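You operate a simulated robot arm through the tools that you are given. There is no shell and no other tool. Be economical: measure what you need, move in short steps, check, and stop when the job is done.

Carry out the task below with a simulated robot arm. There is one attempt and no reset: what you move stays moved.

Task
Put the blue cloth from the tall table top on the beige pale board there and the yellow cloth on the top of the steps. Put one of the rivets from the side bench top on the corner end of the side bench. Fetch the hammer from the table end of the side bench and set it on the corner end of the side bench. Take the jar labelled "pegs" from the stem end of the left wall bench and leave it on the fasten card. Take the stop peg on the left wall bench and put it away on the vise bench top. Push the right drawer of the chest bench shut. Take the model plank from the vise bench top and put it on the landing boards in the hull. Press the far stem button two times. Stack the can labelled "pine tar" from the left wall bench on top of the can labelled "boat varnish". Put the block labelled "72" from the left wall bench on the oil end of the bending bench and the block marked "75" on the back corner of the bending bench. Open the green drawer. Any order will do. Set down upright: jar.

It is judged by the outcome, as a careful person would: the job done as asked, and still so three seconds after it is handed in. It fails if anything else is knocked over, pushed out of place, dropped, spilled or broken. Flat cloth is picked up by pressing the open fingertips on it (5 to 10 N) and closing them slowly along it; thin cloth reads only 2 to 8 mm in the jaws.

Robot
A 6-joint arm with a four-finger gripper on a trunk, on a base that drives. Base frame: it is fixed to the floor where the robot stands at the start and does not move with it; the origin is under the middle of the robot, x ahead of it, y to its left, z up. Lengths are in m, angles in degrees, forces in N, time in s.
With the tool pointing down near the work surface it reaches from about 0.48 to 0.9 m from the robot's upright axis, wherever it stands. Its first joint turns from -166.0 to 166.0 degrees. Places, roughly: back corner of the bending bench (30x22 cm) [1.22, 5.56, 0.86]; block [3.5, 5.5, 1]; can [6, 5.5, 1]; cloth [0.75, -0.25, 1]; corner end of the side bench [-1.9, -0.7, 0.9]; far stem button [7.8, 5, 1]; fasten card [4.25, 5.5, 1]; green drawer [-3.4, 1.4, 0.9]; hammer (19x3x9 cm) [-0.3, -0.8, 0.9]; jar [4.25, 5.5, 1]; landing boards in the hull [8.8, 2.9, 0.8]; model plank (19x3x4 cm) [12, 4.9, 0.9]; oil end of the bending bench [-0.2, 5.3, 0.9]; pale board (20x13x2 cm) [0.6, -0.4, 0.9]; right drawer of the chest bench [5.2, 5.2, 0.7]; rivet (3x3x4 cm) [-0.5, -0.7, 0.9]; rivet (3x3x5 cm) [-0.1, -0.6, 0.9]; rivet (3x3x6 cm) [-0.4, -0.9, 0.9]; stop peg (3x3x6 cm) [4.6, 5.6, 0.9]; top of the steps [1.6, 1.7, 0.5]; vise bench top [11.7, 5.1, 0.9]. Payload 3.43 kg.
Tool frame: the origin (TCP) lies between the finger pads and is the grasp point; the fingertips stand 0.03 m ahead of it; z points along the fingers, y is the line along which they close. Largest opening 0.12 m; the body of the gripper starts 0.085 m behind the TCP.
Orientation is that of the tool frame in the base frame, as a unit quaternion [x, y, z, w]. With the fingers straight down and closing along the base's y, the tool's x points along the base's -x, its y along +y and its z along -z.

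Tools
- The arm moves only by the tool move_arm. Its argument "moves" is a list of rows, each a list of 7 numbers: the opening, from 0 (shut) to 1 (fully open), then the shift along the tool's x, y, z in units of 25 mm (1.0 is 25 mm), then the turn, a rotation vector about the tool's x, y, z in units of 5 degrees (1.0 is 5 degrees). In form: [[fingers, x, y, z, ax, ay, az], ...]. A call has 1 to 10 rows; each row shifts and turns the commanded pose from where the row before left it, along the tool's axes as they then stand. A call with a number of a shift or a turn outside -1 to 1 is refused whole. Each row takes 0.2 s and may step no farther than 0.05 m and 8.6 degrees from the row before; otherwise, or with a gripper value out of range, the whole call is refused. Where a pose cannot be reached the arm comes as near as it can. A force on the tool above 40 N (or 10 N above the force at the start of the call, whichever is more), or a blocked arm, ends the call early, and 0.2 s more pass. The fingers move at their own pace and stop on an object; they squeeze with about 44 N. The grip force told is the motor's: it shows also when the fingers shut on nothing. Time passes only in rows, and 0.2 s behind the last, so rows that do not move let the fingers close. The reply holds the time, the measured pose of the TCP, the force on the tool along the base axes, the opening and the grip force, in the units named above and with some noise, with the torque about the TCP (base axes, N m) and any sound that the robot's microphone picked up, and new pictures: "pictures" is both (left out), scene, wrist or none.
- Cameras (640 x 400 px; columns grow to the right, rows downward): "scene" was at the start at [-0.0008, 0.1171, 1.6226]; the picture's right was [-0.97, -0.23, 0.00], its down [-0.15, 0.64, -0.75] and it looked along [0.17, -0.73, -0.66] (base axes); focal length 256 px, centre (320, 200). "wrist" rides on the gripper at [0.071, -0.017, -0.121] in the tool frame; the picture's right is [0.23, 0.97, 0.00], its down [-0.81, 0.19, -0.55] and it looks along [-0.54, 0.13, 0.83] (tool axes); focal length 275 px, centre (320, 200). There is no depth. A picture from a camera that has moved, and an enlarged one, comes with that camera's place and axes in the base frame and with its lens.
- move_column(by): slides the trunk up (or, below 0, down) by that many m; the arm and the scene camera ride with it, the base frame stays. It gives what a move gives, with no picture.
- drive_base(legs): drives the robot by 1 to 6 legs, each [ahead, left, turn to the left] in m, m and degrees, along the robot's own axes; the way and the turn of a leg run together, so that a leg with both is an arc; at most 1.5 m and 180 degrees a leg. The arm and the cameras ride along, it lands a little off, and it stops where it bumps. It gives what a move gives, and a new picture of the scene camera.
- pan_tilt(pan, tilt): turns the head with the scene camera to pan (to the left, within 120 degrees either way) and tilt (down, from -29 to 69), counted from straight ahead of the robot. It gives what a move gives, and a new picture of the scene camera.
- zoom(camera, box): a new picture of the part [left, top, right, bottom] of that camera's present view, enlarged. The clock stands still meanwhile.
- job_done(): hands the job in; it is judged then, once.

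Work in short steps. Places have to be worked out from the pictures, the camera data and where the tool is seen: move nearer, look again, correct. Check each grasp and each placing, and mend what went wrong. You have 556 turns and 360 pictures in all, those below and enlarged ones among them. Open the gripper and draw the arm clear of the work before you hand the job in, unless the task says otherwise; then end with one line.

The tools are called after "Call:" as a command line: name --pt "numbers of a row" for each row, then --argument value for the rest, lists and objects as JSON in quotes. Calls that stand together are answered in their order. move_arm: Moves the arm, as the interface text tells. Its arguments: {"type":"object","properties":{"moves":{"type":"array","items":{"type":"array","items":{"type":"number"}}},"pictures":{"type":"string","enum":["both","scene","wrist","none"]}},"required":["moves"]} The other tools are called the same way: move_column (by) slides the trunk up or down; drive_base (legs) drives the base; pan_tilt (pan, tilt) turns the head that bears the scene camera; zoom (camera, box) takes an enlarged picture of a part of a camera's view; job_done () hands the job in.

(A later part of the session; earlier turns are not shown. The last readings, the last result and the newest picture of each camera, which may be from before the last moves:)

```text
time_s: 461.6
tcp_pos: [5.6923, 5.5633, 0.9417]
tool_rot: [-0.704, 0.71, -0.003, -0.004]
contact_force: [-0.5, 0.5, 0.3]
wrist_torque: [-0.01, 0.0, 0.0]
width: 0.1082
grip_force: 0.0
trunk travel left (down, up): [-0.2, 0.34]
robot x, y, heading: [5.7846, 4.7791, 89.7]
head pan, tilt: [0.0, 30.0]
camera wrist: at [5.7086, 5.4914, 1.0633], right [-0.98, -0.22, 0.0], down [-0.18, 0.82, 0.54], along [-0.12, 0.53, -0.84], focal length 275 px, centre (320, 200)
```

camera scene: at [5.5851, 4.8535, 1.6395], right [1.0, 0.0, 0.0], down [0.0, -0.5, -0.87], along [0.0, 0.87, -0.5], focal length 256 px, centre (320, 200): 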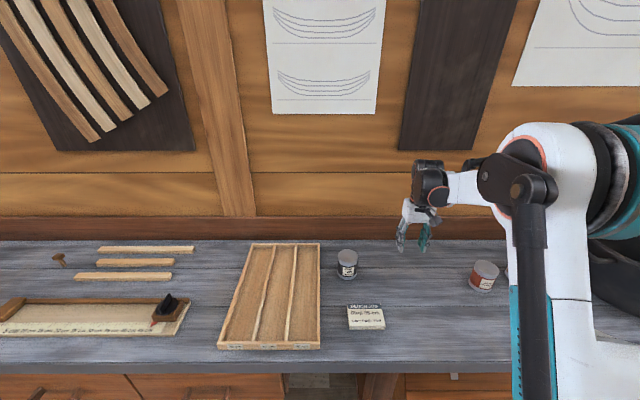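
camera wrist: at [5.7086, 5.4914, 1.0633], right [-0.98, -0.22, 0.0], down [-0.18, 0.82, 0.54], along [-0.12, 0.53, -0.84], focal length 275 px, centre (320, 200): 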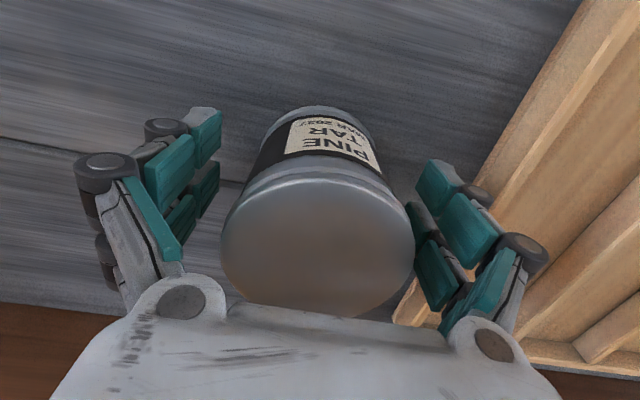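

Call:
move_arm --pt "0.8 0 0 0 0 0 0" --pt "0.7 0 0 0 0 0 0" --pt "0.6 0 0 0 0 0 0" --pt "0.45 0 0 0 0 0 0" --pt "0.45 0 0 -0.3 0 0 0" --pt "0.45 0 0 -0.7 0 0 0" --pt "0.45 0 0 -1 0 0 0" --pt "0.45 0 0 -1 0 0 0" --pt "0.45 0 0 -1 0 0 0" --pt "0.45 0 0 -1 0 0 0" --pictures "both"

```text
time_s: 463.8
tcp_pos: [5.6943, 5.5619, 1.0687]
tool_rot: [-0.704, 0.711, -0.004, -0.004]
contact_force: [0.0, -1.2, -4.0]
wrist_torque: [0.0, 0.01, 0.01]
width: 0.0708
grip_force: 44.1
trunk travel left (down, up): [-0.2, 0.34]
robot x, y, heading: [5.7822, 4.7825, 89.7]
head pan, tilt: [0.0, 30.0]
camera scene: at [5.585, 4.853, 1.6396], right [1.0, 0.0, 0.0], down [0.0, -0.5, -0.87], along [0.0, 0.87, -0.5], focal length 256 px, centre (320, 200)
camera wrist: at [5.71, 5.4911, 1.1892], right [-0.98, -0.22, 0.0], down [-0.18, 0.82, 0.54], along [-0.12, 0.53, -0.84], focal length 275 px, centre (320, 200)
```

scene: 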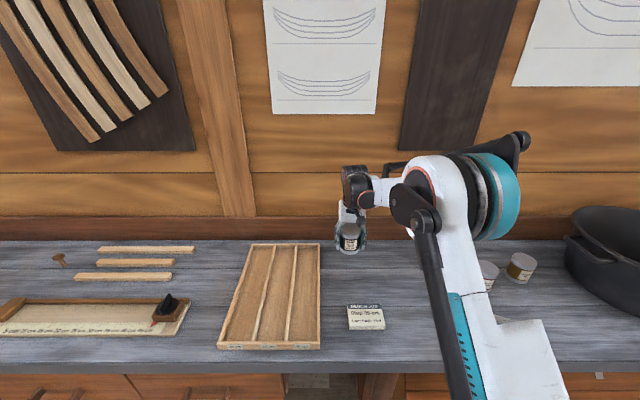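
wrist: 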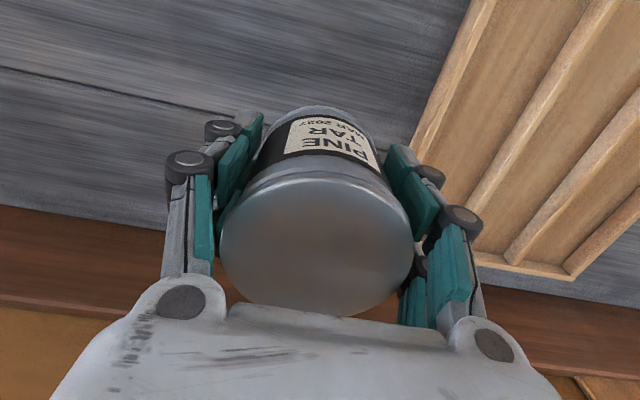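

Can held. Raise and drive right to the boat varnish can.

Call:
move_arm --pt "0.45 0 0 -1 0 0 0" --pt "0.45 0 0 -1 0 0 0" --pt "0.45 1 0 -1 0 0 0" --pt "0.45 1 0 0 0 0 0" --pt "0.45 1 0 0 0 0 0" --pictures "none"

Call:
drive_base --legs '[[0, -0.46, 0]]'

Call:
move_arm --pt "0.45 0 0 0 0 0 0" --pictures "wrist"

```text
time_s: 465.0
tcp_pos: [5.691, 5.4879, 1.1442]
tool_rot: [-0.704, 0.71, -0.004, -0.004]
contact_force: [0.3, -0.2, -3.4]
wrist_torque: [-0.02, 0.01, 0.03]
width: 0.0712
grip_force: 44.5
trunk travel left (down, up): [-0.2, 0.34]
robot x, y, heading: [5.7844, 4.7785, 89.9]
head pan, tilt: [0.0, 30.0]
```

```text
time_s: 467.8
tcp_pos: [6.1576, 5.4866, 1.1435]
tool_rot: [-0.702, 0.712, -0.005, -0.004]
contact_force: [-0.1, 0.6, -3.8]
wrist_torque: [-0.04, 0.02, 0.0]
width: 0.0708
grip_force: 43.7
trunk travel left (down, up): [-0.2, 0.34]
robot x, y, heading: [6.2444, 4.7806, 89.4]
head pan, tilt: [0.0, 30.0]
camera scene: at [6.0472, 4.8512, 1.6396], right [1.0, -0.01, 0.0], down [0.0, -0.5, -0.87], along [0.01, 0.87, -0.5], focal length 256 px, centre (320, 200)
```

scene: 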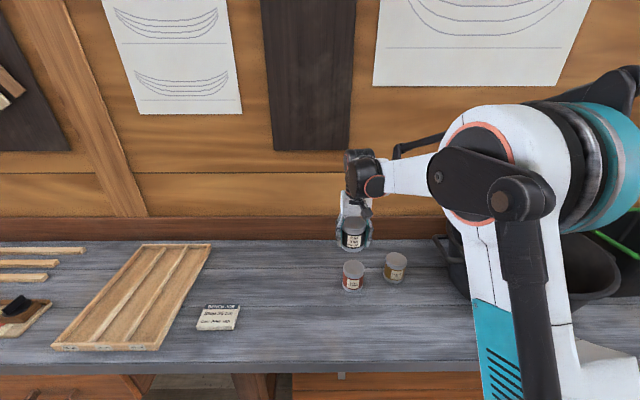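

```text
time_s: 468.2
tcp_pos: [6.156, 5.4868, 1.1438]
tool_rot: [-0.702, 0.712, -0.005, -0.004]
contact_force: [0.0, -0.2, -4.0]
wrist_torque: [-0.02, 0.03, 0.01]
width: 0.071
grip_force: 43.6
trunk travel left (down, up): [-0.2, 0.34]
robot x, y, heading: [6.2451, 4.7819, 89.4]
head pan, tilt: [0.0, 30.0]
camera wrist: at [6.1724, 5.4151, 1.2647], right [-0.98, -0.22, 0.0], down [-0.18, 0.82, 0.54], along [-0.12, 0.53, -0.84], focal length 275 px, centre (320, 200)
```

wrist: 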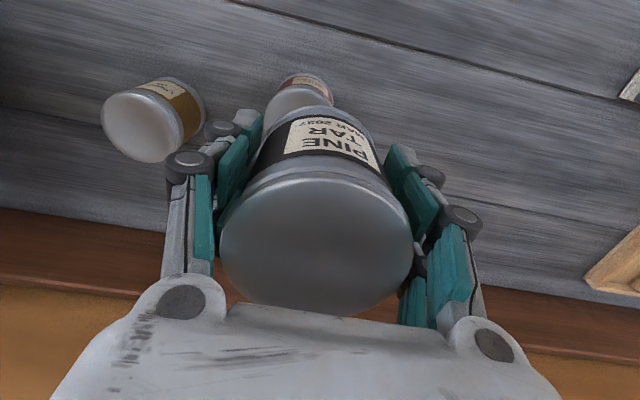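

Call:
zoom --camera "scene" --box '[300, 180, 440, 300]'

```text
3.33 times, centred on (370, 240) of scene
camera zoom: at [6.0467, 4.8512, 1.6395], right [1.0, -0.01, 0.0], down [0.0, -0.5, -0.87], along [0.01, 0.87, -0.5], focal length 853 px, centre (153, 67)
```

zoom: 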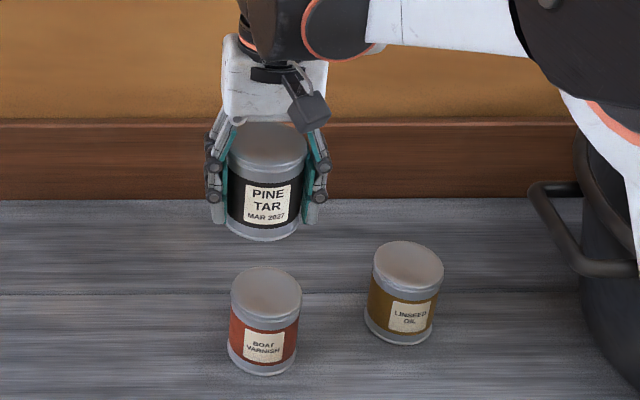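

To measure the varnish can accurately, shift the gripper 10 cm left so the wrist camera sees it beside the held can.

Call:
move_arm --pt "0.45 0 1 0 0 0 0" --pt "0.45 0 1 0 0 0 0" --pt "0.45 0 1 0 0 0 0" --pt "0.45 0 1 0 0 0 0" --pictures "wrist"

```text
time_s: 469.2
tcp_pos: [6.0556, 5.4887, 1.1433]
tool_rot: [-0.702, 0.712, -0.005, -0.005]
contact_force: [0.4, 0.2, -4.2]
wrist_torque: [-0.04, -0.03, 0.02]
width: 0.0709
grip_force: 43.6
trunk travel left (down, up): [-0.2, 0.34]
robot x, y, heading: [6.2467, 4.7767, 89.4]
head pan, tilt: [0.0, 30.0]
camera wrist: at [6.0718, 5.4173, 1.264], right [-0.98, -0.22, 0.0], down [-0.18, 0.82, 0.54], along [-0.12, 0.53, -0.84], focal length 275 px, centre (320, 200)
```

wrist: 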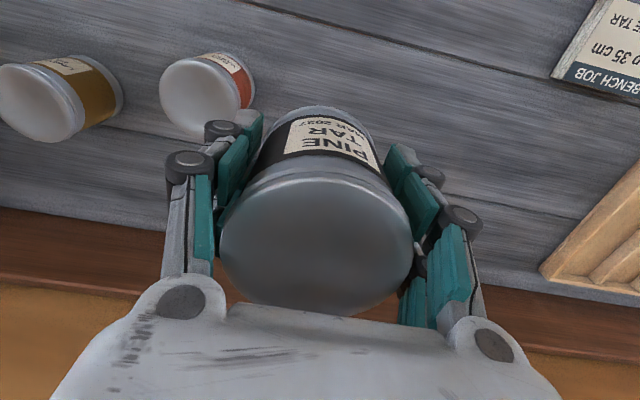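

Varnish can top triangulates to (6.170,5.499), z≈1.0. Move above it.

Call:
move_arm --pt "0.45 0 -1 0 0 0 0" --pt "0.45 0 -1 0 0 0 0" --pt "0.45 0 -1 0 0 0 0" --pt "0.45 -0.48 -1 0 0 0 0" --pt "0.45 0 -0.58 1 0 0 0" --pt "0.45 0 0 0.6 0 0 0" --pictures "wrist"

Call:
zoom --camera "scene" --box '[310, 200, 430, 300]'

```text
time_s: 470.6
tcp_pos: [6.1713, 5.4967, 1.1034]
tool_rot: [-0.702, 0.712, -0.004, -0.004]
contact_force: [0.4, -1.0, -4.2]
wrist_torque: [-0.08, 0.0, 0.0]
width: 0.0711
grip_force: 44.0
trunk travel left (down, up): [-0.2, 0.34]
robot x, y, heading: [6.2478, 4.7769, 89.6]
head pan, tilt: [0.0, 30.0]
camera wrist: at [6.1868, 5.4258, 1.224], right [-0.98, -0.22, 0.0], down [-0.18, 0.82, 0.54], along [-0.12, 0.53, -0.84], focal length 275 px, centre (320, 200)
```

wrist: 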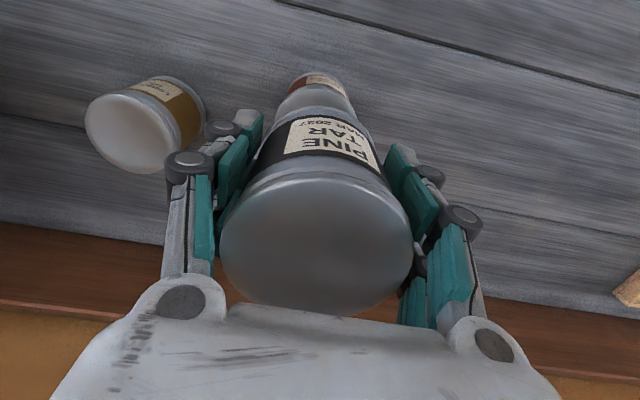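

```text
4.00 times, centred on (370, 250) of scene
camera zoom: at [6.0467, 4.8513, 1.6395], right [1.0, -0.01, 0.0], down [0.0, -0.5, -0.87], along [0.01, 0.87, -0.5], focal length 1024 px, centre (120, 0)
```

zoom: 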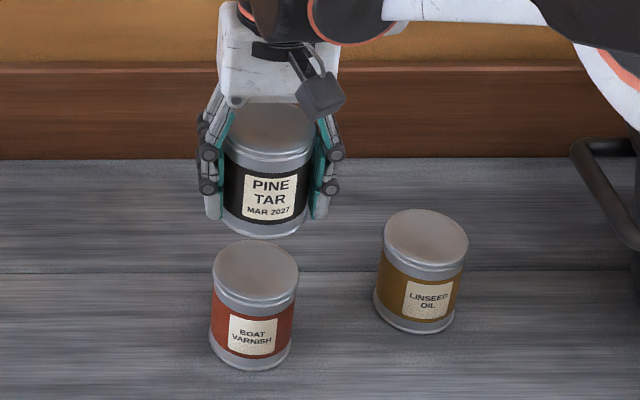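

Alignment consistent in both views. Lower to just above contact (expected ≈1.049).

Call:
move_arm --pt "0.45 0 0 0.9 0 0 0" --pt "0.45 0 0 0.8 0 0 0" --pt "0.45 0 0 0.2 0 0 0" --pictures "none"

Call:
zoom --camera "scene" --box '[310, 200, 430, 300]'

```text
time_s: 471.4
tcp_pos: [6.1703, 5.4958, 1.0568]
tool_rot: [-0.702, 0.712, -0.004, -0.004]
contact_force: [-0.1, 0.5, -4.5]
wrist_torque: [0.01, -0.02, 0.0]
width: 0.0711
grip_force: 44.2
trunk travel left (down, up): [-0.2, 0.34]
robot x, y, heading: [6.2468, 4.7793, 89.7]
head pan, tilt: [0.0, 30.0]
```

```text
4.00 times, centred on (370, 250) of scene
camera zoom: at [6.0468, 4.8512, 1.6395], right [1.0, -0.01, 0.0], down [0.0, -0.5, -0.87], along [0.01, 0.87, -0.5], focal length 1024 px, centre (120, 0)
```

zoom: 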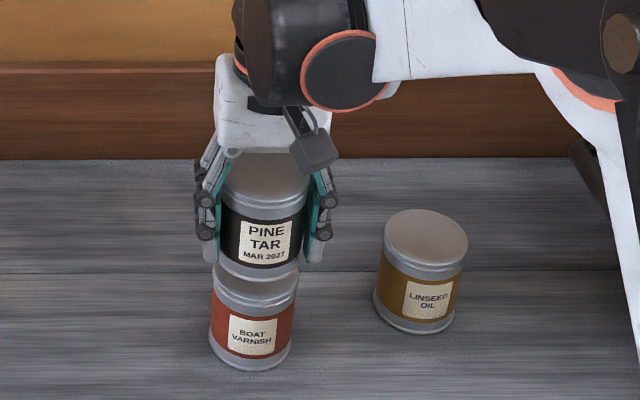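

Looks aligned. Lower slowly until contact.

Call:
move_arm --pt "0.45 0 0 0.15 0 0 0" --pt "0.45 0 0 0.15 0 0 0" --pt "0.45 0 0 0.1 0 0 0" --pictures "none"

Call:
move_arm --pt "0.45 0 0 0.1 0 0 0" --pt "0.45 0 0 0.1 0 0 0" --pictures "none"

```text
time_s: 472.2
tcp_pos: [6.1716, 5.4969, 1.0463]
tool_rot: [-0.702, 0.712, -0.004, -0.004]
contact_force: [0.6, -0.5, -4.8]
wrist_torque: [-0.03, -0.01, 0.04]
width: 0.0711
grip_force: 44.1
trunk travel left (down, up): [-0.2, 0.34]
robot x, y, heading: [6.2435, 4.7763, 89.6]
head pan, tilt: [0.0, 30.0]
```

```text
time_s: 472.8
tcp_pos: [6.1708, 5.497, 1.0408]
tool_rot: [-0.703, 0.712, -0.004, -0.004]
contact_force: [0.5, 0.3, -3.8]
wrist_torque: [-0.02, -0.02, -0.03]
width: 0.0709
grip_force: 43.6
trunk travel left (down, up): [-0.2, 0.34]
robot x, y, heading: [6.2475, 4.7733, 89.6]
head pan, tilt: [0.0, 30.0]
```

Call:
move_arm --pt "0.45 0 0 0.1 0 0 0" --pt "0.45 0 0 0.1 0 0 0" --pictures "none"

Call:
move_arm --pt "0.45 0 0 0.08 0 0 0" --pt "0.45 0 0 0.08 0 0 0" --pictures "none"

Call:
zoom --camera "scene" --box '[310, 200, 430, 300]'

```text
time_s: 473.4
tcp_pos: [6.1722, 5.4969, 1.0355]
tool_rot: [-0.702, 0.712, -0.004, -0.004]
contact_force: [0.1, 0.2, -4.6]
wrist_torque: [-0.04, -0.03, 0.04]
width: 0.0711
grip_force: 44.0
trunk travel left (down, up): [-0.2, 0.34]
robot x, y, heading: [6.2482, 4.7787, 89.7]
head pan, tilt: [0.0, 30.0]
```

```text
time_s: 474.0
tcp_pos: [6.1722, 5.4962, 1.0314]
tool_rot: [-0.702, 0.713, -0.003, -0.003]
contact_force: [-0.8, 3.1, 6.5]
wrist_torque: [0.14, 0.0, -0.01]
width: 0.071
grip_force: 44.4
trunk travel left (down, up): [-0.2, 0.34]
robot x, y, heading: [6.2465, 4.7765, 89.5]
head pan, tilt: [0.0, 30.0]
```

```text
4.00 times, centred on (370, 250) of scene
camera zoom: at [6.0468, 4.8506, 1.6397], right [1.0, -0.01, 0.0], down [0.0, -0.5, -0.87], along [0.01, 0.87, -0.5], focal length 1024 px, centre (120, 0)
```

zoom: 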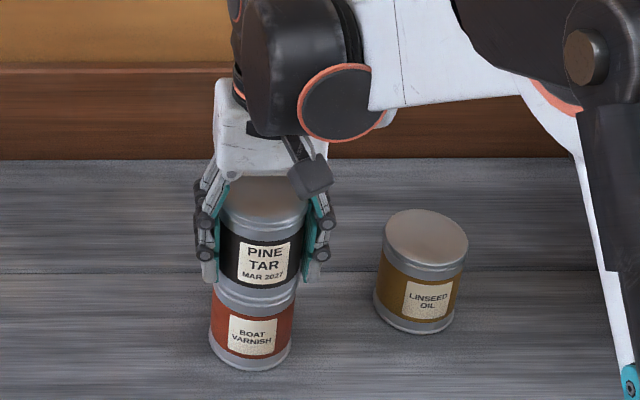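

Contact at 1.031. Estimated offset ~6 mm toward the robot; lift 5 mm, shift +6 mm in y, set down again.

Call:
move_arm --pt "0.45 0 0 -0.2 0 0 0" --pt "0.45 -0.25 0 0 0 0 0" --pt "0.45 0 0 0.12 0 0 0" --pt "0.45 0 0 0.08 0 0 0" --pictures "none"

```text
time_s: 475.0
tcp_pos: [6.1725, 5.5023, 1.0325]
tool_rot: [-0.702, 0.712, -0.004, -0.004]
contact_force: [-0.3, 3.5, 11.7]
wrist_torque: [0.09, -0.08, 0.01]
width: 0.0711
grip_force: 44.3
trunk travel left (down, up): [-0.2, 0.34]
robot x, y, heading: [6.2489, 4.7798, 89.5]
head pan, tilt: [0.0, 30.0]
```

Seated. Relax a little, open slowly, rise.

Call:
move_arm --pt "0.45 0 0 -0.05 0 0 0" --pt "0.65 0 0 0 0 0 0" --pt "0.75 0 0 0 0 0 0" --pt "0.85 0 0 0 0 0 0" --pt "0.85 0 0 -0.5 0 0 0" --pt "0.85 0 0 -1 0 0 0" --pt "0.85 0 0 -1 0 0 0" --pt "0.85 0 0 -1 0 0 0" --pt "0.85 0 0 -1 0 0 0" --pictures "both"

```text
time_s: 477.0
tcp_pos: [6.1716, 5.5053, 1.1461]
tool_rot: [-0.702, 0.712, -0.004, -0.004]
contact_force: [0.2, 0.4, 0.1]
wrist_torque: [-0.04, 0.01, 0.02]
width: 0.1022
grip_force: 0.0
trunk travel left (down, up): [-0.2, 0.34]
robot x, y, heading: [6.2486, 4.7824, 89.6]
head pan, tilt: [0.0, 30.0]
camera scene: at [6.0469, 4.8505, 1.6396], right [1.0, -0.01, 0.0], down [0.0, -0.5, -0.87], along [0.01, 0.87, -0.5], focal length 256 px, centre (320, 200)
camera wrist: at [6.1877, 5.4325, 1.2682], right [-0.98, -0.22, 0.0], down [-0.18, 0.82, 0.54], along [-0.12, 0.53, -0.84], focal length 275 px, centre (320, 200)
```

scene: 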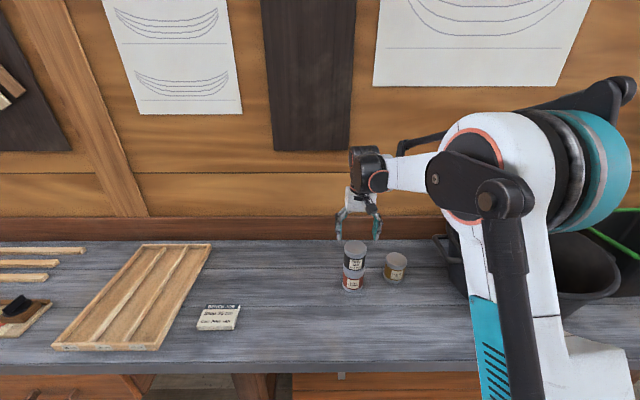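
wrist: 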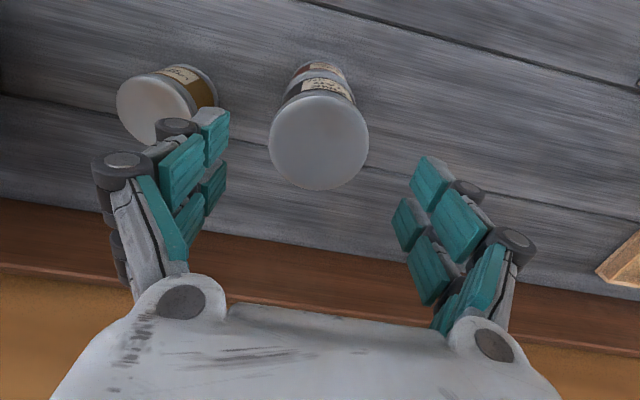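

Cans stacked. Next the stop peg at ≈(4.57,5.60): retract slightly and drive left.

Call:
move_arm --pt "0.6 1 0 0 0 0 0" --pt "0.6 1 0 0 0 0 0" --pt "0.6 1 0 0 0 0 0" --pt "0.6 1 0 0 0 0 0" --pictures "none"

Call:
drive_base --legs '[[0, 0.8, 0.5], [0, 0.78, 0]]'

Call:
move_arm --pt "0.6 0 0 0 0 0 0" --pictures "wrist"

```text
time_s: 478.0
tcp_pos: [6.1697, 5.4021, 1.148]
tool_rot: [-0.702, 0.712, -0.004, -0.003]
contact_force: [-0.5, -0.6, 0.4]
wrist_torque: [-0.01, 0.02, 0.02]
width: 0.0722
grip_force: 0.1
trunk travel left (down, up): [-0.2, 0.34]
robot x, y, heading: [6.244, 4.7769, 89.4]
head pan, tilt: [0.0, 30.0]
```

```text
time_s: 486.1
tcp_pos: [4.5881, 5.412, 1.1482]
tool_rot: [-0.702, 0.712, -0.004, -0.004]
contact_force: [-0.1, 0.1, -0.2]
wrist_torque: [0.01, -0.06, 0.0]
width: 0.0719
grip_force: 0.0
trunk travel left (down, up): [-0.2, 0.34]
robot x, y, heading: [4.667, 4.784, 89.5]
head pan, tilt: [0.0, 30.0]
camera scene: at [4.4661, 4.8584, 1.6395], right [1.0, -0.01, 0.0], down [0.0, -0.5, -0.87], along [0.01, 0.87, -0.5], focal length 256 px, centre (320, 200)
```

scene: 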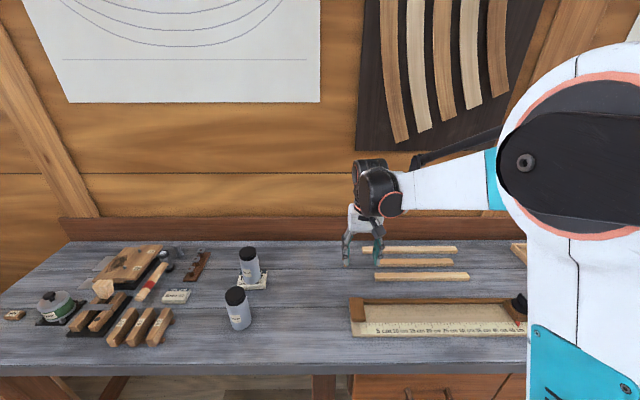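

```text
time_s: 486.5
tcp_pos: [4.5874, 5.411, 1.1478]
tool_rot: [-0.703, 0.711, -0.004, -0.003]
contact_force: [0.8, -0.1, 0.5]
wrist_torque: [0.0, 0.03, 0.01]
width: 0.072
grip_force: 0.1
trunk travel left (down, up): [-0.2, 0.34]
robot x, y, heading: [4.6666, 4.7877, 89.7]
head pan, tilt: [0.0, 30.0]
camera wrist: at [4.6043, 5.3405, 1.2685], right [-0.98, -0.22, 0.0], down [-0.18, 0.82, 0.54], along [-0.12, 0.53, -0.84], focal length 275 px, centre (320, 200)
```

wrist: 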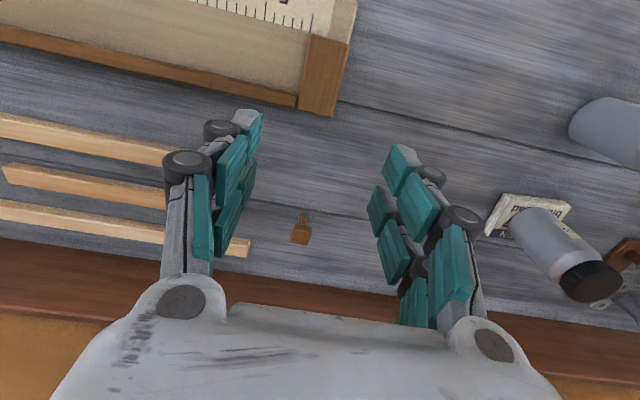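

Call:
move_arm --pt "0.5 -1 0.08 0 0 0 0" --pt "0.5 -1 0.08 0 0 0 0" --pt "0.5 -1 0.08 0 0 0 0" --pt "0.5 -1 0.08 0 0 0 0" --pt "0.5 -1 0.08 1 0 0 0" --pt "0.5 -1 0.08 1 0 0 0" --pt "0.5 -1 0.08 1 0 0 0" --pt "0.5 -0.84 0 1 0 0 0" --pictures "wrist"

```text
time_s: 488.3
tcp_pos: [4.5757, 5.6073, 1.0452]
tool_rot: [-0.703, 0.711, -0.004, -0.004]
contact_force: [0.4, -0.7, 0.3]
wrist_torque: [-0.01, -0.01, 0.0]
width: 0.0601
grip_force: 0.1
trunk travel left (down, up): [-0.2, 0.34]
robot x, y, heading: [4.665, 4.791, 89.5]
head pan, tilt: [0.0, 30.0]
camera wrist: at [4.5921, 5.5363, 1.1664], right [-0.98, -0.22, 0.0], down [-0.18, 0.82, 0.54], along [-0.12, 0.53, -0.84], focal length 275 px, centre (320, 200)
```

wrist: 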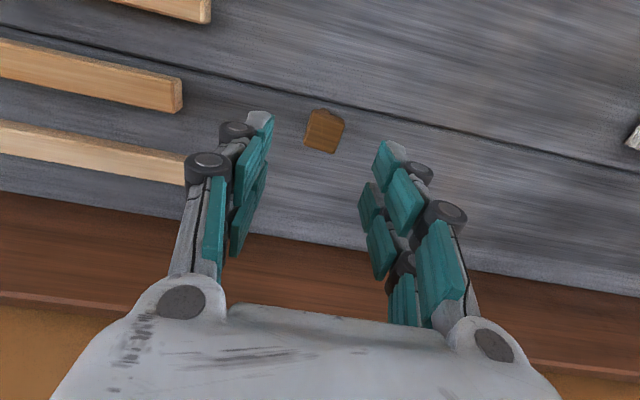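

Call:
move_arm --pt "0.5 0 0.1 1 0 0 0" --pt "0.5 0 0 1 0 0 0" --pt "0.5 0 0 1 0 0 0" --pt "0.5 0 0 0.9 0 0 0" --pictures "wrist"

```text
time_s: 489.3
tcp_pos: [4.5737, 5.6059, 0.9474]
tool_rot: [-0.703, 0.711, -0.004, -0.003]
contact_force: [0.2, -0.5, -0.2]
wrist_torque: [-0.02, 0.0, 0.02]
width: 0.0599
grip_force: 0.0
trunk travel left (down, up): [-0.2, 0.34]
robot x, y, heading: [4.6666, 4.7866, 89.6]
head pan, tilt: [0.0, 30.0]
camera wrist: at [4.5897, 5.5353, 1.0685], right [-0.98, -0.22, 0.0], down [-0.18, 0.82, 0.54], along [-0.12, 0.53, -0.84], focal length 275 px, centre (320, 200)
```

wrist: 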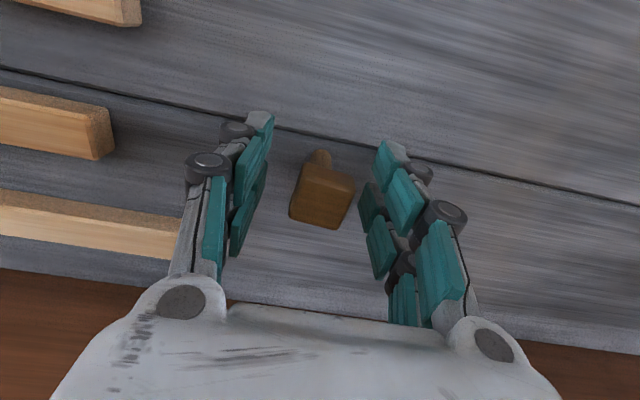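

Call:
move_arm --pt "0.4 0 0 0.15 0 0 0" --pt "0.2 0 0 0 0 0 0" --pt "0.0 0 0 0 0 0 0" --pt "0 0 0 0 0 0 0" --pt "0 0 0 -0.4 0 0 0" --pt "0 0 0 -1 0 0 0" --pt "0 0 0 -1 0 0 0" --pt "0 0 0 -1 0 0 0" --pictures "wrist"

```text
time_s: 491.1
tcp_pos: [4.5734, 5.6057, 1.0289]
tool_rot: [-0.702, 0.712, -0.004, -0.004]
contact_force: [-1.5, -0.2, -0.7]
wrist_torque: [0.03, -0.01, -0.02]
width: 0.025
grip_force: 44.2
trunk travel left (down, up): [-0.2, 0.34]
robot x, y, heading: [4.6659, 4.7881, 89.6]
head pan, tilt: [0.0, 30.0]
camera wrist: at [4.5901, 5.5349, 1.1499], right [-0.98, -0.22, 0.0], down [-0.18, 0.82, 0.54], along [-0.12, 0.53, -0.84], focal length 275 px, centre (320, 200)
```

wrist: 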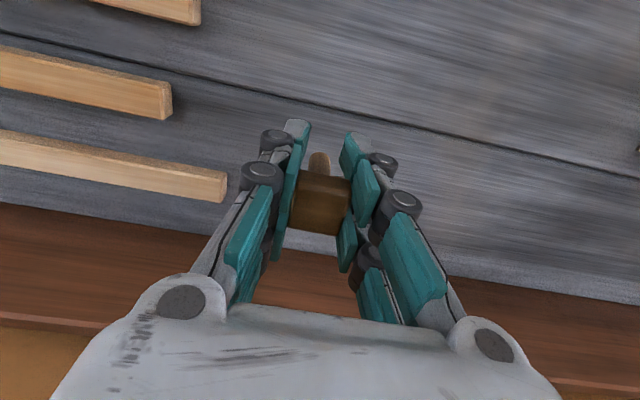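

Peg held. Retract, turn to face +x and drive down the corridor (y≈4.3).

Call:
move_arm --pt "0 0 0 -1 0 0 0" --pt "0 1 0 -1 0 0 0" --pt "0 1 0 -1 0 0 0" --pt "0 1 0 0 0 0 0" --pt "0 1 0 0 0 0 0" --pt "0 1 0 0 0 0 0" --pt "0 1 0 0 0 0 0" --pt "0 1 0 0 0 0 0" --pt "0 1 0 0 0 0 0" --pt "0 1 0 0 0 0 0" --pictures "none"

Call:
drive_base --legs '[[-0.42, 0, 0], [0, 0, -89.6], [1.3, 0, 0]]'

```text
time_s: 493.3
tcp_pos: [4.5719, 5.3812, 1.1069]
tool_rot: [-0.703, 0.711, -0.003, -0.003]
contact_force: [0.0, 1.1, -0.9]
wrist_torque: [0.01, 0.0, 0.0]
width: 0.0249
grip_force: 43.9
trunk travel left (down, up): [-0.2, 0.34]
robot x, y, heading: [4.6647, 4.7903, 89.9]
head pan, tilt: [0.0, 30.0]
```

```text
time_s: 505.9
tcp_pos: [6.5643, 4.4656, 1.1075]
tool_rot: [0.002, 1.0, 0.001, -0.005]
contact_force: [-0.5, -0.2, -0.1]
wrist_torque: [-0.01, -0.01, 0.02]
width: 0.0249
grip_force: 44.7
trunk travel left (down, up): [-0.2, 0.34]
robot x, y, heading: [5.9724, 4.3676, 0.2]
head pan, tilt: [0.0, 30.0]
camera scene: at [6.0412, 4.565, 1.6395], right [0.0, -1.0, 0.0], down [-0.5, 0.0, -0.87], along [0.87, 0.0, -0.5], focal length 256 px, centre (320, 200)
```

scene: 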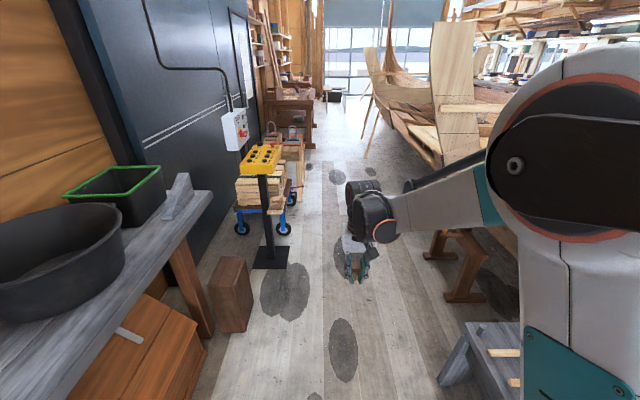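

Call:
drive_base --legs '[[1.5, -0.05, -0.3], [1.5, 0, 0]]'

```text
refused: leg 1 is longer than a leg can be; nothing moved
```

Call:
drive_base --legs '[[1.45, -0.05, -0.3], [1.5, 0, 0]]'

```text
time_s: 520.1
tcp_pos: [9.514, 4.3493, 1.1072]
tool_rot: [0.015, 1.0, 0.0, -0.006]
contact_force: [-0.2, 0.3, 0.3]
wrist_torque: [0.0, -0.01, 0.02]
width: 0.0254
grip_force: 44.2
trunk travel left (down, up): [-0.2, 0.34]
robot x, y, heading: [8.9189, 4.2647, -1.7]
head pan, tilt: [0.0, 30.0]
camera scene: at [8.9934, 4.4643, 1.6395], right [-0.03, -1.0, 0.0], down [-0.5, 0.01, -0.87], along [0.87, -0.02, -0.5], focal length 256 px, centre (320, 200)
```

scene: 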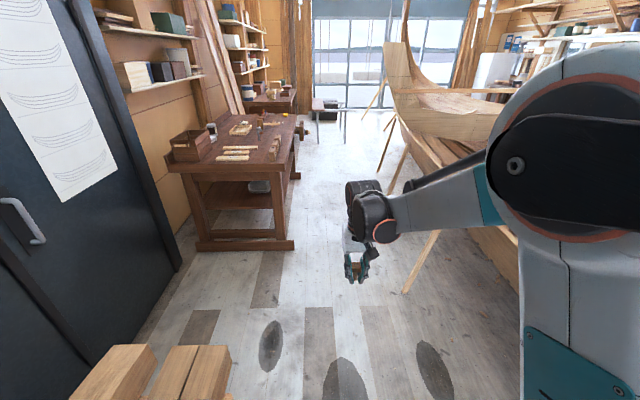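

Vise bench front edge is y≈4.8, x from 11. Drive ahead to x≈11.5 and turn left to face it.

Call:
drive_base --legs '[[0, 0, 1.7], [1.3, 0.02, 0], [1.25, 0.02, 0]]'

Call:
pan_tilt --pan 60 --tilt 35

```text
time_s: 532.9
tcp_pos: [12.0607, 4.4205, 1.1063]
tool_rot: [-0.001, 1.0, 0.0, -0.005]
contact_force: [0.2, -0.4, -0.6]
wrist_torque: [0.0, -0.01, -0.04]
width: 0.0252
grip_force: 43.7
trunk travel left (down, up): [-0.2, 0.34]
robot x, y, heading: [11.4666, 4.3179, 0.6]
head pan, tilt: [0.0, 30.0]
camera scene: at [11.536, 4.5183, 1.6395], right [0.01, -1.0, 0.0], down [-0.5, 0.0, -0.87], along [0.87, 0.01, -0.5], focal length 256 px, centre (320, 200)
```

scene: 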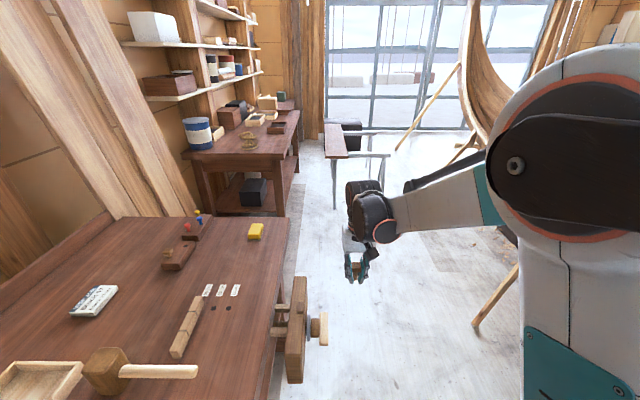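

```text
time_s: 534.2
tcp_pos: [12.06, 4.4223, 1.1067]
tool_rot: [-0.002, 1.0, 0.0, -0.005]
contact_force: [0.1, 0.5, 0.8]
wrist_torque: [-0.01, 0.01, 0.03]
width: 0.0251
grip_force: 43.7
trunk travel left (down, up): [-0.2, 0.34]
robot x, y, heading: [11.4631, 4.3135, 0.4]
head pan, tilt: [60.0, 35.0]
camera scene: at [11.489, 4.5942, 1.6318], right [0.87, -0.49, 0.0], down [-0.28, -0.5, -0.82], along [0.41, 0.71, -0.57], focal length 256 px, centre (320, 200)
```

scene: 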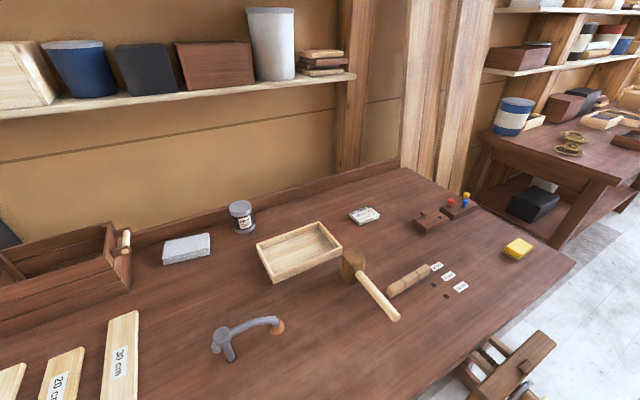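

Call:
zoom --camera "scene" --box '[320, 190, 560, 340]'

```text
2.67 times, centred on (440, 265) of scene
camera zoom: at [11.489, 4.5942, 1.6318], right [0.87, -0.49, 0.0], down [-0.28, -0.5, -0.82], along [0.41, 0.71, -0.57], focal length 682 px, centre (0, 27)
```

zoom: 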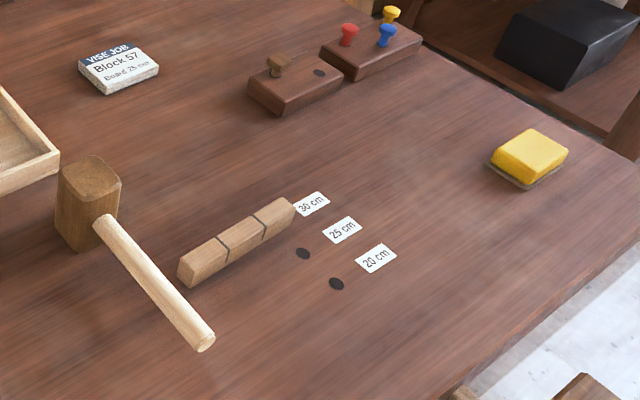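

Model plank ≈(12.03,4.92) lying along x. Free spot for the peg ≈(12.40,4.92). Drive to (12.2,4.16) and face the bench.

Call:
drive_base --legs '[[0.74, -0.15, 0], [0, 0, 89.5]]'

Call:
pan_tilt --pan 0 --tilt 40

Call:
move_arm --pt "0 -1 -0.8 0 0 0 0" --pt "0 -1 -0.8 0 0 0 0" --pt "0 -1 -0.8 0 0 0 0" --pt "0 -1 -0.8 0 0 0 0" --pt "0 0 -0.8 0 0 0 0" --pt "0 0 -0.8 0 0 0 0" --pictures "wrist"

```text
time_s: 542.0
tcp_pos: [12.124, 4.7708, 1.1064]
tool_rot: [-0.695, 0.719, -0.003, -0.004]
contact_force: [-0.4, 0.0, 0.3]
wrist_torque: [-0.04, -0.03, 0.0]
width: 0.0252
grip_force: 44.4
trunk travel left (down, up): [-0.2, 0.34]
robot x, y, heading: [12.2061, 4.1725, 88.1]
head pan, tilt: [60.0, 35.0]
camera scene: at [11.9297, 4.2045, 1.6318], right [0.52, 0.85, 0.0], down [0.49, -0.3, -0.82], along [-0.7, 0.43, -0.57], focal length 256 px, centre (320, 200)
```

scene: 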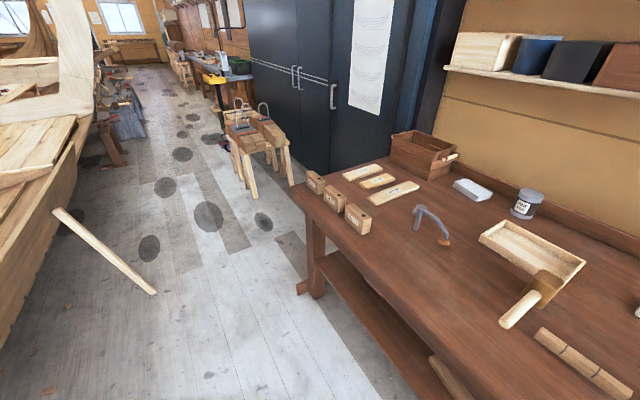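

```text
time_s: 543.3
tcp_pos: [12.1231, 4.7705, 1.106]
tool_rot: [-0.695, 0.719, -0.003, -0.003]
contact_force: [-0.3, -0.1, 0.0]
wrist_torque: [0.0, 0.02, 0.02]
width: 0.0252
grip_force: 44.0
trunk travel left (down, up): [-0.2, 0.34]
robot x, y, heading: [12.2037, 4.172, 88.5]
head pan, tilt: [0.0, 40.0]
camera scene: at [12.0071, 4.2434, 1.6242], right [1.0, -0.03, 0.0], down [-0.02, -0.64, -0.77], along [0.02, 0.77, -0.64], focal length 256 px, centre (320, 200)
```

scene: 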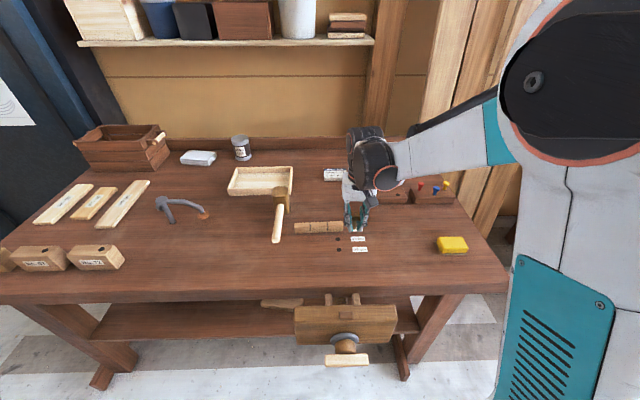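

```text
time_s: 544.7
tcp_pos: [12.2464, 4.8658, 1.1045]
tool_rot: [-0.696, 0.718, -0.004, -0.003]
contact_force: [0.3, -0.1, 0.6]
wrist_torque: [0.03, 0.01, 0.03]
width: 0.0254
grip_force: 43.6
trunk travel left (down, up): [-0.2, 0.34]
robot x, y, heading: [12.2077, 4.173, 88.4]
head pan, tilt: [0.0, 40.0]
camera wrist: at [12.2611, 4.7941, 1.2268], right [-0.98, -0.2, 0.0], down [-0.16, 0.82, 0.54], along [-0.11, 0.53, -0.84], focal length 275 px, centre (320, 200)
```

wrist: 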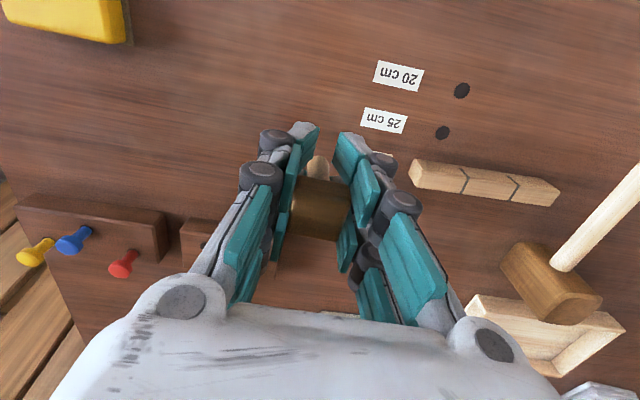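

Call:
move_arm --pt "0 -0.25 -0.96 0 0 0 0" --pt "0 -0.25 -0.96 0 0 0 0" --pt "0 -0.25 -0.96 0 0 0 0" --pt "0 -0.25 -0.96 0 0 0 0" --pt "0 -0.25 -0.96 0 0 0 0" --pt "0 -0.25 -0.96 0 0 0 0" --pt "0 0 0 1 0 0 0" --pt "0 0 0 1 0 0 0" --pt "0 0 0 1 0 0 0" --pt "0 0 0 1 0 0 0" --pictures "wrist"

```text
time_s: 546.9
tcp_pos: [12.3914, 4.8986, 1.0033]
tool_rot: [-0.695, 0.719, -0.003, -0.003]
contact_force: [-0.6, 0.6, -0.5]
wrist_torque: [-0.03, 0.01, 0.02]
width: 0.0251
grip_force: 44.0
trunk travel left (down, up): [-0.2, 0.34]
robot x, y, heading: [12.2072, 4.1711, 88.5]
head pan, tilt: [0.0, 40.0]
camera wrist: at [12.4065, 4.8267, 1.1252], right [-0.98, -0.2, 0.0], down [-0.16, 0.82, 0.54], along [-0.11, 0.53, -0.84], focal length 275 px, centre (320, 200)
```

wrist: 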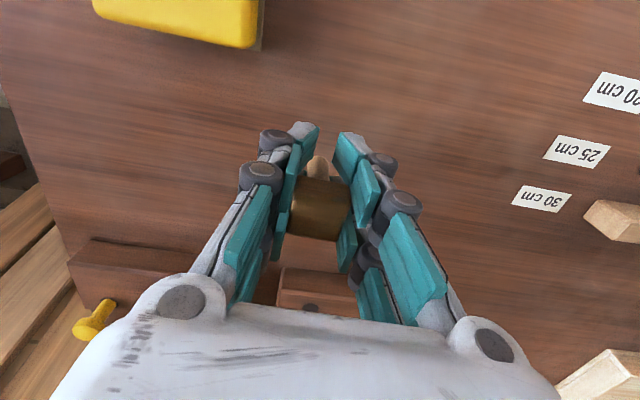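

Call:
move_arm --pt "0 0 0 1 0 0 0" --pt "0 0 0 0.6 0 0 0" --pictures "none"

Call:
move_arm --pt "0 0 0 0.2 0 0 0" --pt "0 0 0 0.2 0 0 0" --pictures "none"

Call:
move_arm --pt "0 0 0 0.15 0 0 0" --pt "0 0 0 0.1 0 0 0" --pictures "none"

```text
time_s: 547.5
tcp_pos: [12.3915, 4.8973, 0.9642]
tool_rot: [-0.695, 0.719, -0.004, -0.005]
contact_force: [-0.1, 0.3, 0.4]
wrist_torque: [-0.02, 0.0, -0.01]
width: 0.0253
grip_force: 43.7
trunk travel left (down, up): [-0.2, 0.34]
robot x, y, heading: [12.2053, 4.1721, 88.4]
head pan, tilt: [0.0, 40.0]
```

```text
time_s: 548.1
tcp_pos: [12.3923, 4.8966, 0.9538]
tool_rot: [-0.694, 0.72, -0.003, -0.004]
contact_force: [-0.2, -0.6, 0.4]
wrist_torque: [0.0, 0.01, 0.02]
width: 0.0256
grip_force: 44.5
trunk travel left (down, up): [-0.2, 0.34]
robot x, y, heading: [12.2088, 4.1744, 88.3]
head pan, tilt: [0.0, 40.0]
```

```text
time_s: 548.7
tcp_pos: [12.3914, 4.8966, 0.9484]
tool_rot: [-0.695, 0.719, -0.003, -0.004]
contact_force: [-0.4, -0.4, 0.0]
wrist_torque: [0.0, 0.03, 0.01]
width: 0.0254
grip_force: 43.8
trunk travel left (down, up): [-0.2, 0.34]
robot x, y, heading: [12.2055, 4.1724, 88.7]
head pan, tilt: [0.0, 40.0]
```

Call:
move_arm --pt "0 0 0 0.12 0 0 0" --pt "0 0 0 0.12 0 0 0" --pictures "none"

Call:
move_arm --pt "0 0 0 0.12 0 0 0" --pt "0 0 0 0.12 0 0 0" --pictures "none"

Call:
move_arm --pt "0 0 0 0.12 0 0 0" --pt "0 0 0 0.12 0 0 0" --pictures "wrist"

```text
time_s: 549.3
tcp_pos: [12.3922, 4.8967, 0.9415]
tool_rot: [-0.695, 0.719, -0.003, -0.004]
contact_force: [-0.5, 0.0, -0.1]
wrist_torque: [0.03, 0.01, 0.03]
width: 0.0254
grip_force: 43.9
trunk travel left (down, up): [-0.2, 0.34]
robot x, y, heading: [12.205, 4.1727, 88.4]
head pan, tilt: [0.0, 40.0]
```

```text
time_s: 549.9
tcp_pos: [12.392, 4.8967, 0.9405]
tool_rot: [-0.695, 0.719, -0.003, -0.004]
contact_force: [2.0, 7.7, 37.4]
wrist_torque: [0.52, -0.09, -0.01]
width: 0.0252
grip_force: 44.1
trunk travel left (down, up): [-0.2, 0.34]
robot x, y, heading: [12.2065, 4.176, 88.3]
head pan, tilt: [0.0, 40.0]
```

```text
time_s: 550.5
tcp_pos: [12.3915, 4.8948, 0.9321]
tool_rot: [-0.695, 0.719, -0.003, -0.002]
contact_force: [0.1, 1.2, 38.5]
wrist_torque: [0.25, -0.05, -0.04]
width: 0.0252
grip_force: 43.9
trunk travel left (down, up): [-0.2, 0.34]
robot x, y, heading: [12.2059, 4.1749, 88.5]
head pan, tilt: [0.0, 40.0]
camera wrist: at [12.4057, 4.8227, 1.0541], right [-0.98, -0.2, 0.0], down [-0.17, 0.82, 0.55], along [-0.11, 0.53, -0.84], focal length 275 px, centre (320, 200)
```

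wrist: 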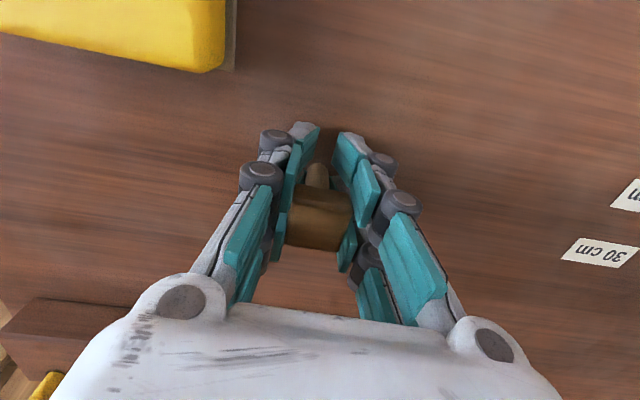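

Peg touches the bench. Relax and release gently.

Call:
move_arm --pt "0 0 0 -0.08 0 0 0" --pt "0.25 0 0 0 0 0 0" --pt "0.35 0 0 0 0 0 0" --pt "0.5 0 0 0 0 0 0" --pt "0.5 0 0 -0.5 0 0 0" --pt "0.5 0 0 -1 0 0 0" --pt "0.5 0 0 -1 0 0 0" --pt "0.5 0 0 -1 0 0 0" --pt "0.5 0 0 -1 0 0 0" --pt "0.5 0 0 -1 0 0 0" --pictures "wrist"

```text
time_s: 552.7
tcp_pos: [12.3919, 4.8975, 1.071]
tool_rot: [-0.695, 0.719, -0.004, -0.003]
contact_force: [-0.3, 0.2, -0.2]
wrist_torque: [0.02, -0.01, 0.01]
width: 0.06
grip_force: 0.1
trunk travel left (down, up): [-0.2, 0.34]
robot x, y, heading: [12.2049, 4.175, 88.2]
head pan, tilt: [0.0, 40.0]
camera wrist: at [12.4063, 4.8259, 1.1921], right [-0.98, -0.2, 0.0], down [-0.16, 0.82, 0.54], along [-0.11, 0.53, -0.84], focal length 275 px, centre (320, 200)
```

wrist: 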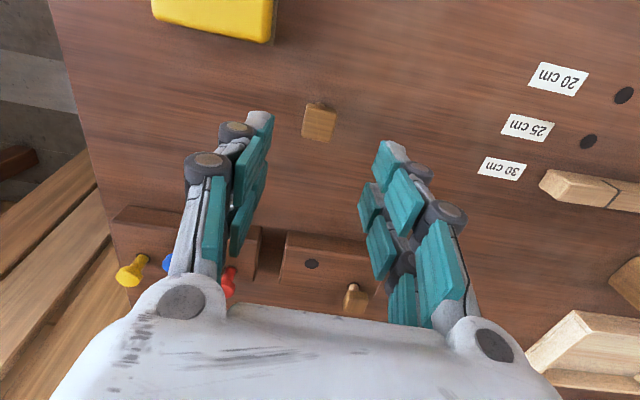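

Peg stands on the vise bench. For the model plank, drive left 0.35 and rotate the tool 90° to close across it.

Call:
drive_base --legs '[[0, 0.35, 1.5]]'

Call:
move_arm --pt "0.6 0 0 0 0 0 -1" --pt "0.6 0 0 0 0 0 -1" --pt "0.6 0 0 0 0 0 -1" --pt "0.6 0 0 0 0 0 -1" --pt "0.6 0 0 0 0 0 -1" --pt "0.6 0 0 0 0 0 -1" --pt "0.6 0 0 0 0 0 -1" --pt "0.6 0 0 0 0 0 -1" --pt "0.6 0 0 0 0 0 -1" --pt "0.6 0 0 0 0 0 -1" --pictures "none"

Call:
move_arm --pt "0.6 0 0 0 0 0 -1" --pt "0.6 0 0 0 0 0 -1" --pt "0.6 0 0 0 0 0 -1" --pt "0.6 0 0 0 0 0 -1" --pt "0.6 0 0 0 0 0 -1" --pt "0.6 0 0 0 0 0 -1" --pt "0.6 0 0 0 0 0 -1" --pt "0.6 0 0 0 0 0 -1" --pictures "wrist"

```text
time_s: 555.0
tcp_pos: [12.0211, 4.9076, 1.0696]
tool_rot: [-0.705, 0.709, -0.003, -0.004]
contact_force: [0.4, -0.3, 0.0]
wrist_torque: [0.0, -0.07, 0.0]
width: 0.0599
grip_force: 0.0
trunk travel left (down, up): [-0.2, 0.34]
robot x, y, heading: [11.8557, 4.1814, 90.0]
head pan, tilt: [0.0, 40.0]
camera scene: at [11.6545, 4.243, 1.6242], right [1.0, 0.0, 0.0], down [0.0, -0.64, -0.77], along [0.0, 0.77, -0.64], focal length 256 px, centre (320, 200)
```

scene: 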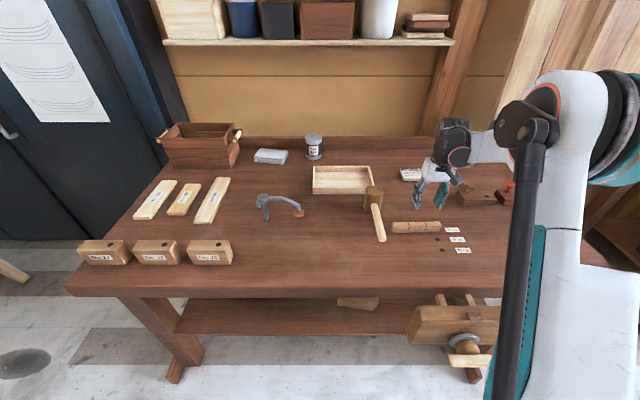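

```text
time_s: 557.2
tcp_pos: [12.0218, 4.9061, 1.0718]
tool_rot: [0.939, -0.344, 0.003, 0.005]
contact_force: [0.1, 0.5, 0.4]
wrist_torque: [-0.03, -0.01, -0.02]
width: 0.0722
grip_force: 0.0
trunk travel left (down, up): [-0.2, 0.34]
robot x, y, heading: [11.8571, 4.1771, 90.1]
head pan, tilt: [0.0, 40.0]
```

```text
time_s: 559.0
tcp_pos: [12.0202, 4.9071, 1.0715]
tool_rot: [1.0, -0.002, 0.0, 0.005]
contact_force: [1.1, 0.2, 0.3]
wrist_torque: [-0.02, 0.02, 0.01]
width: 0.072
grip_force: 0.0
trunk travel left (down, up): [-0.2, 0.34]
robot x, y, heading: [11.8537, 4.1769, 89.9]
head pan, tilt: [0.0, 40.0]
camera wrist: at [12.0927, 4.9246, 1.1906], right [0.23, -0.97, 0.01], down [-0.81, -0.18, 0.56], along [-0.54, -0.13, -0.83], focal length 275 px, centre (320, 200)
```

wrist: 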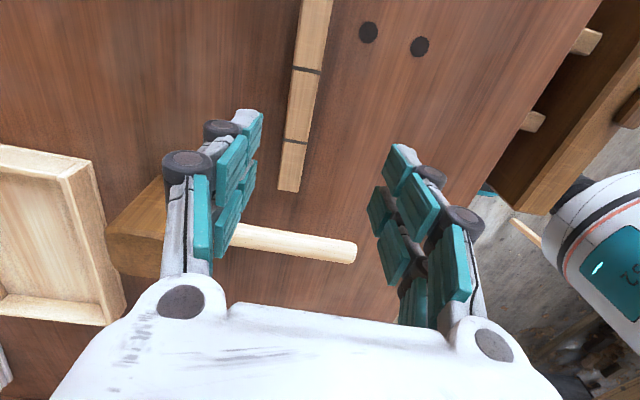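

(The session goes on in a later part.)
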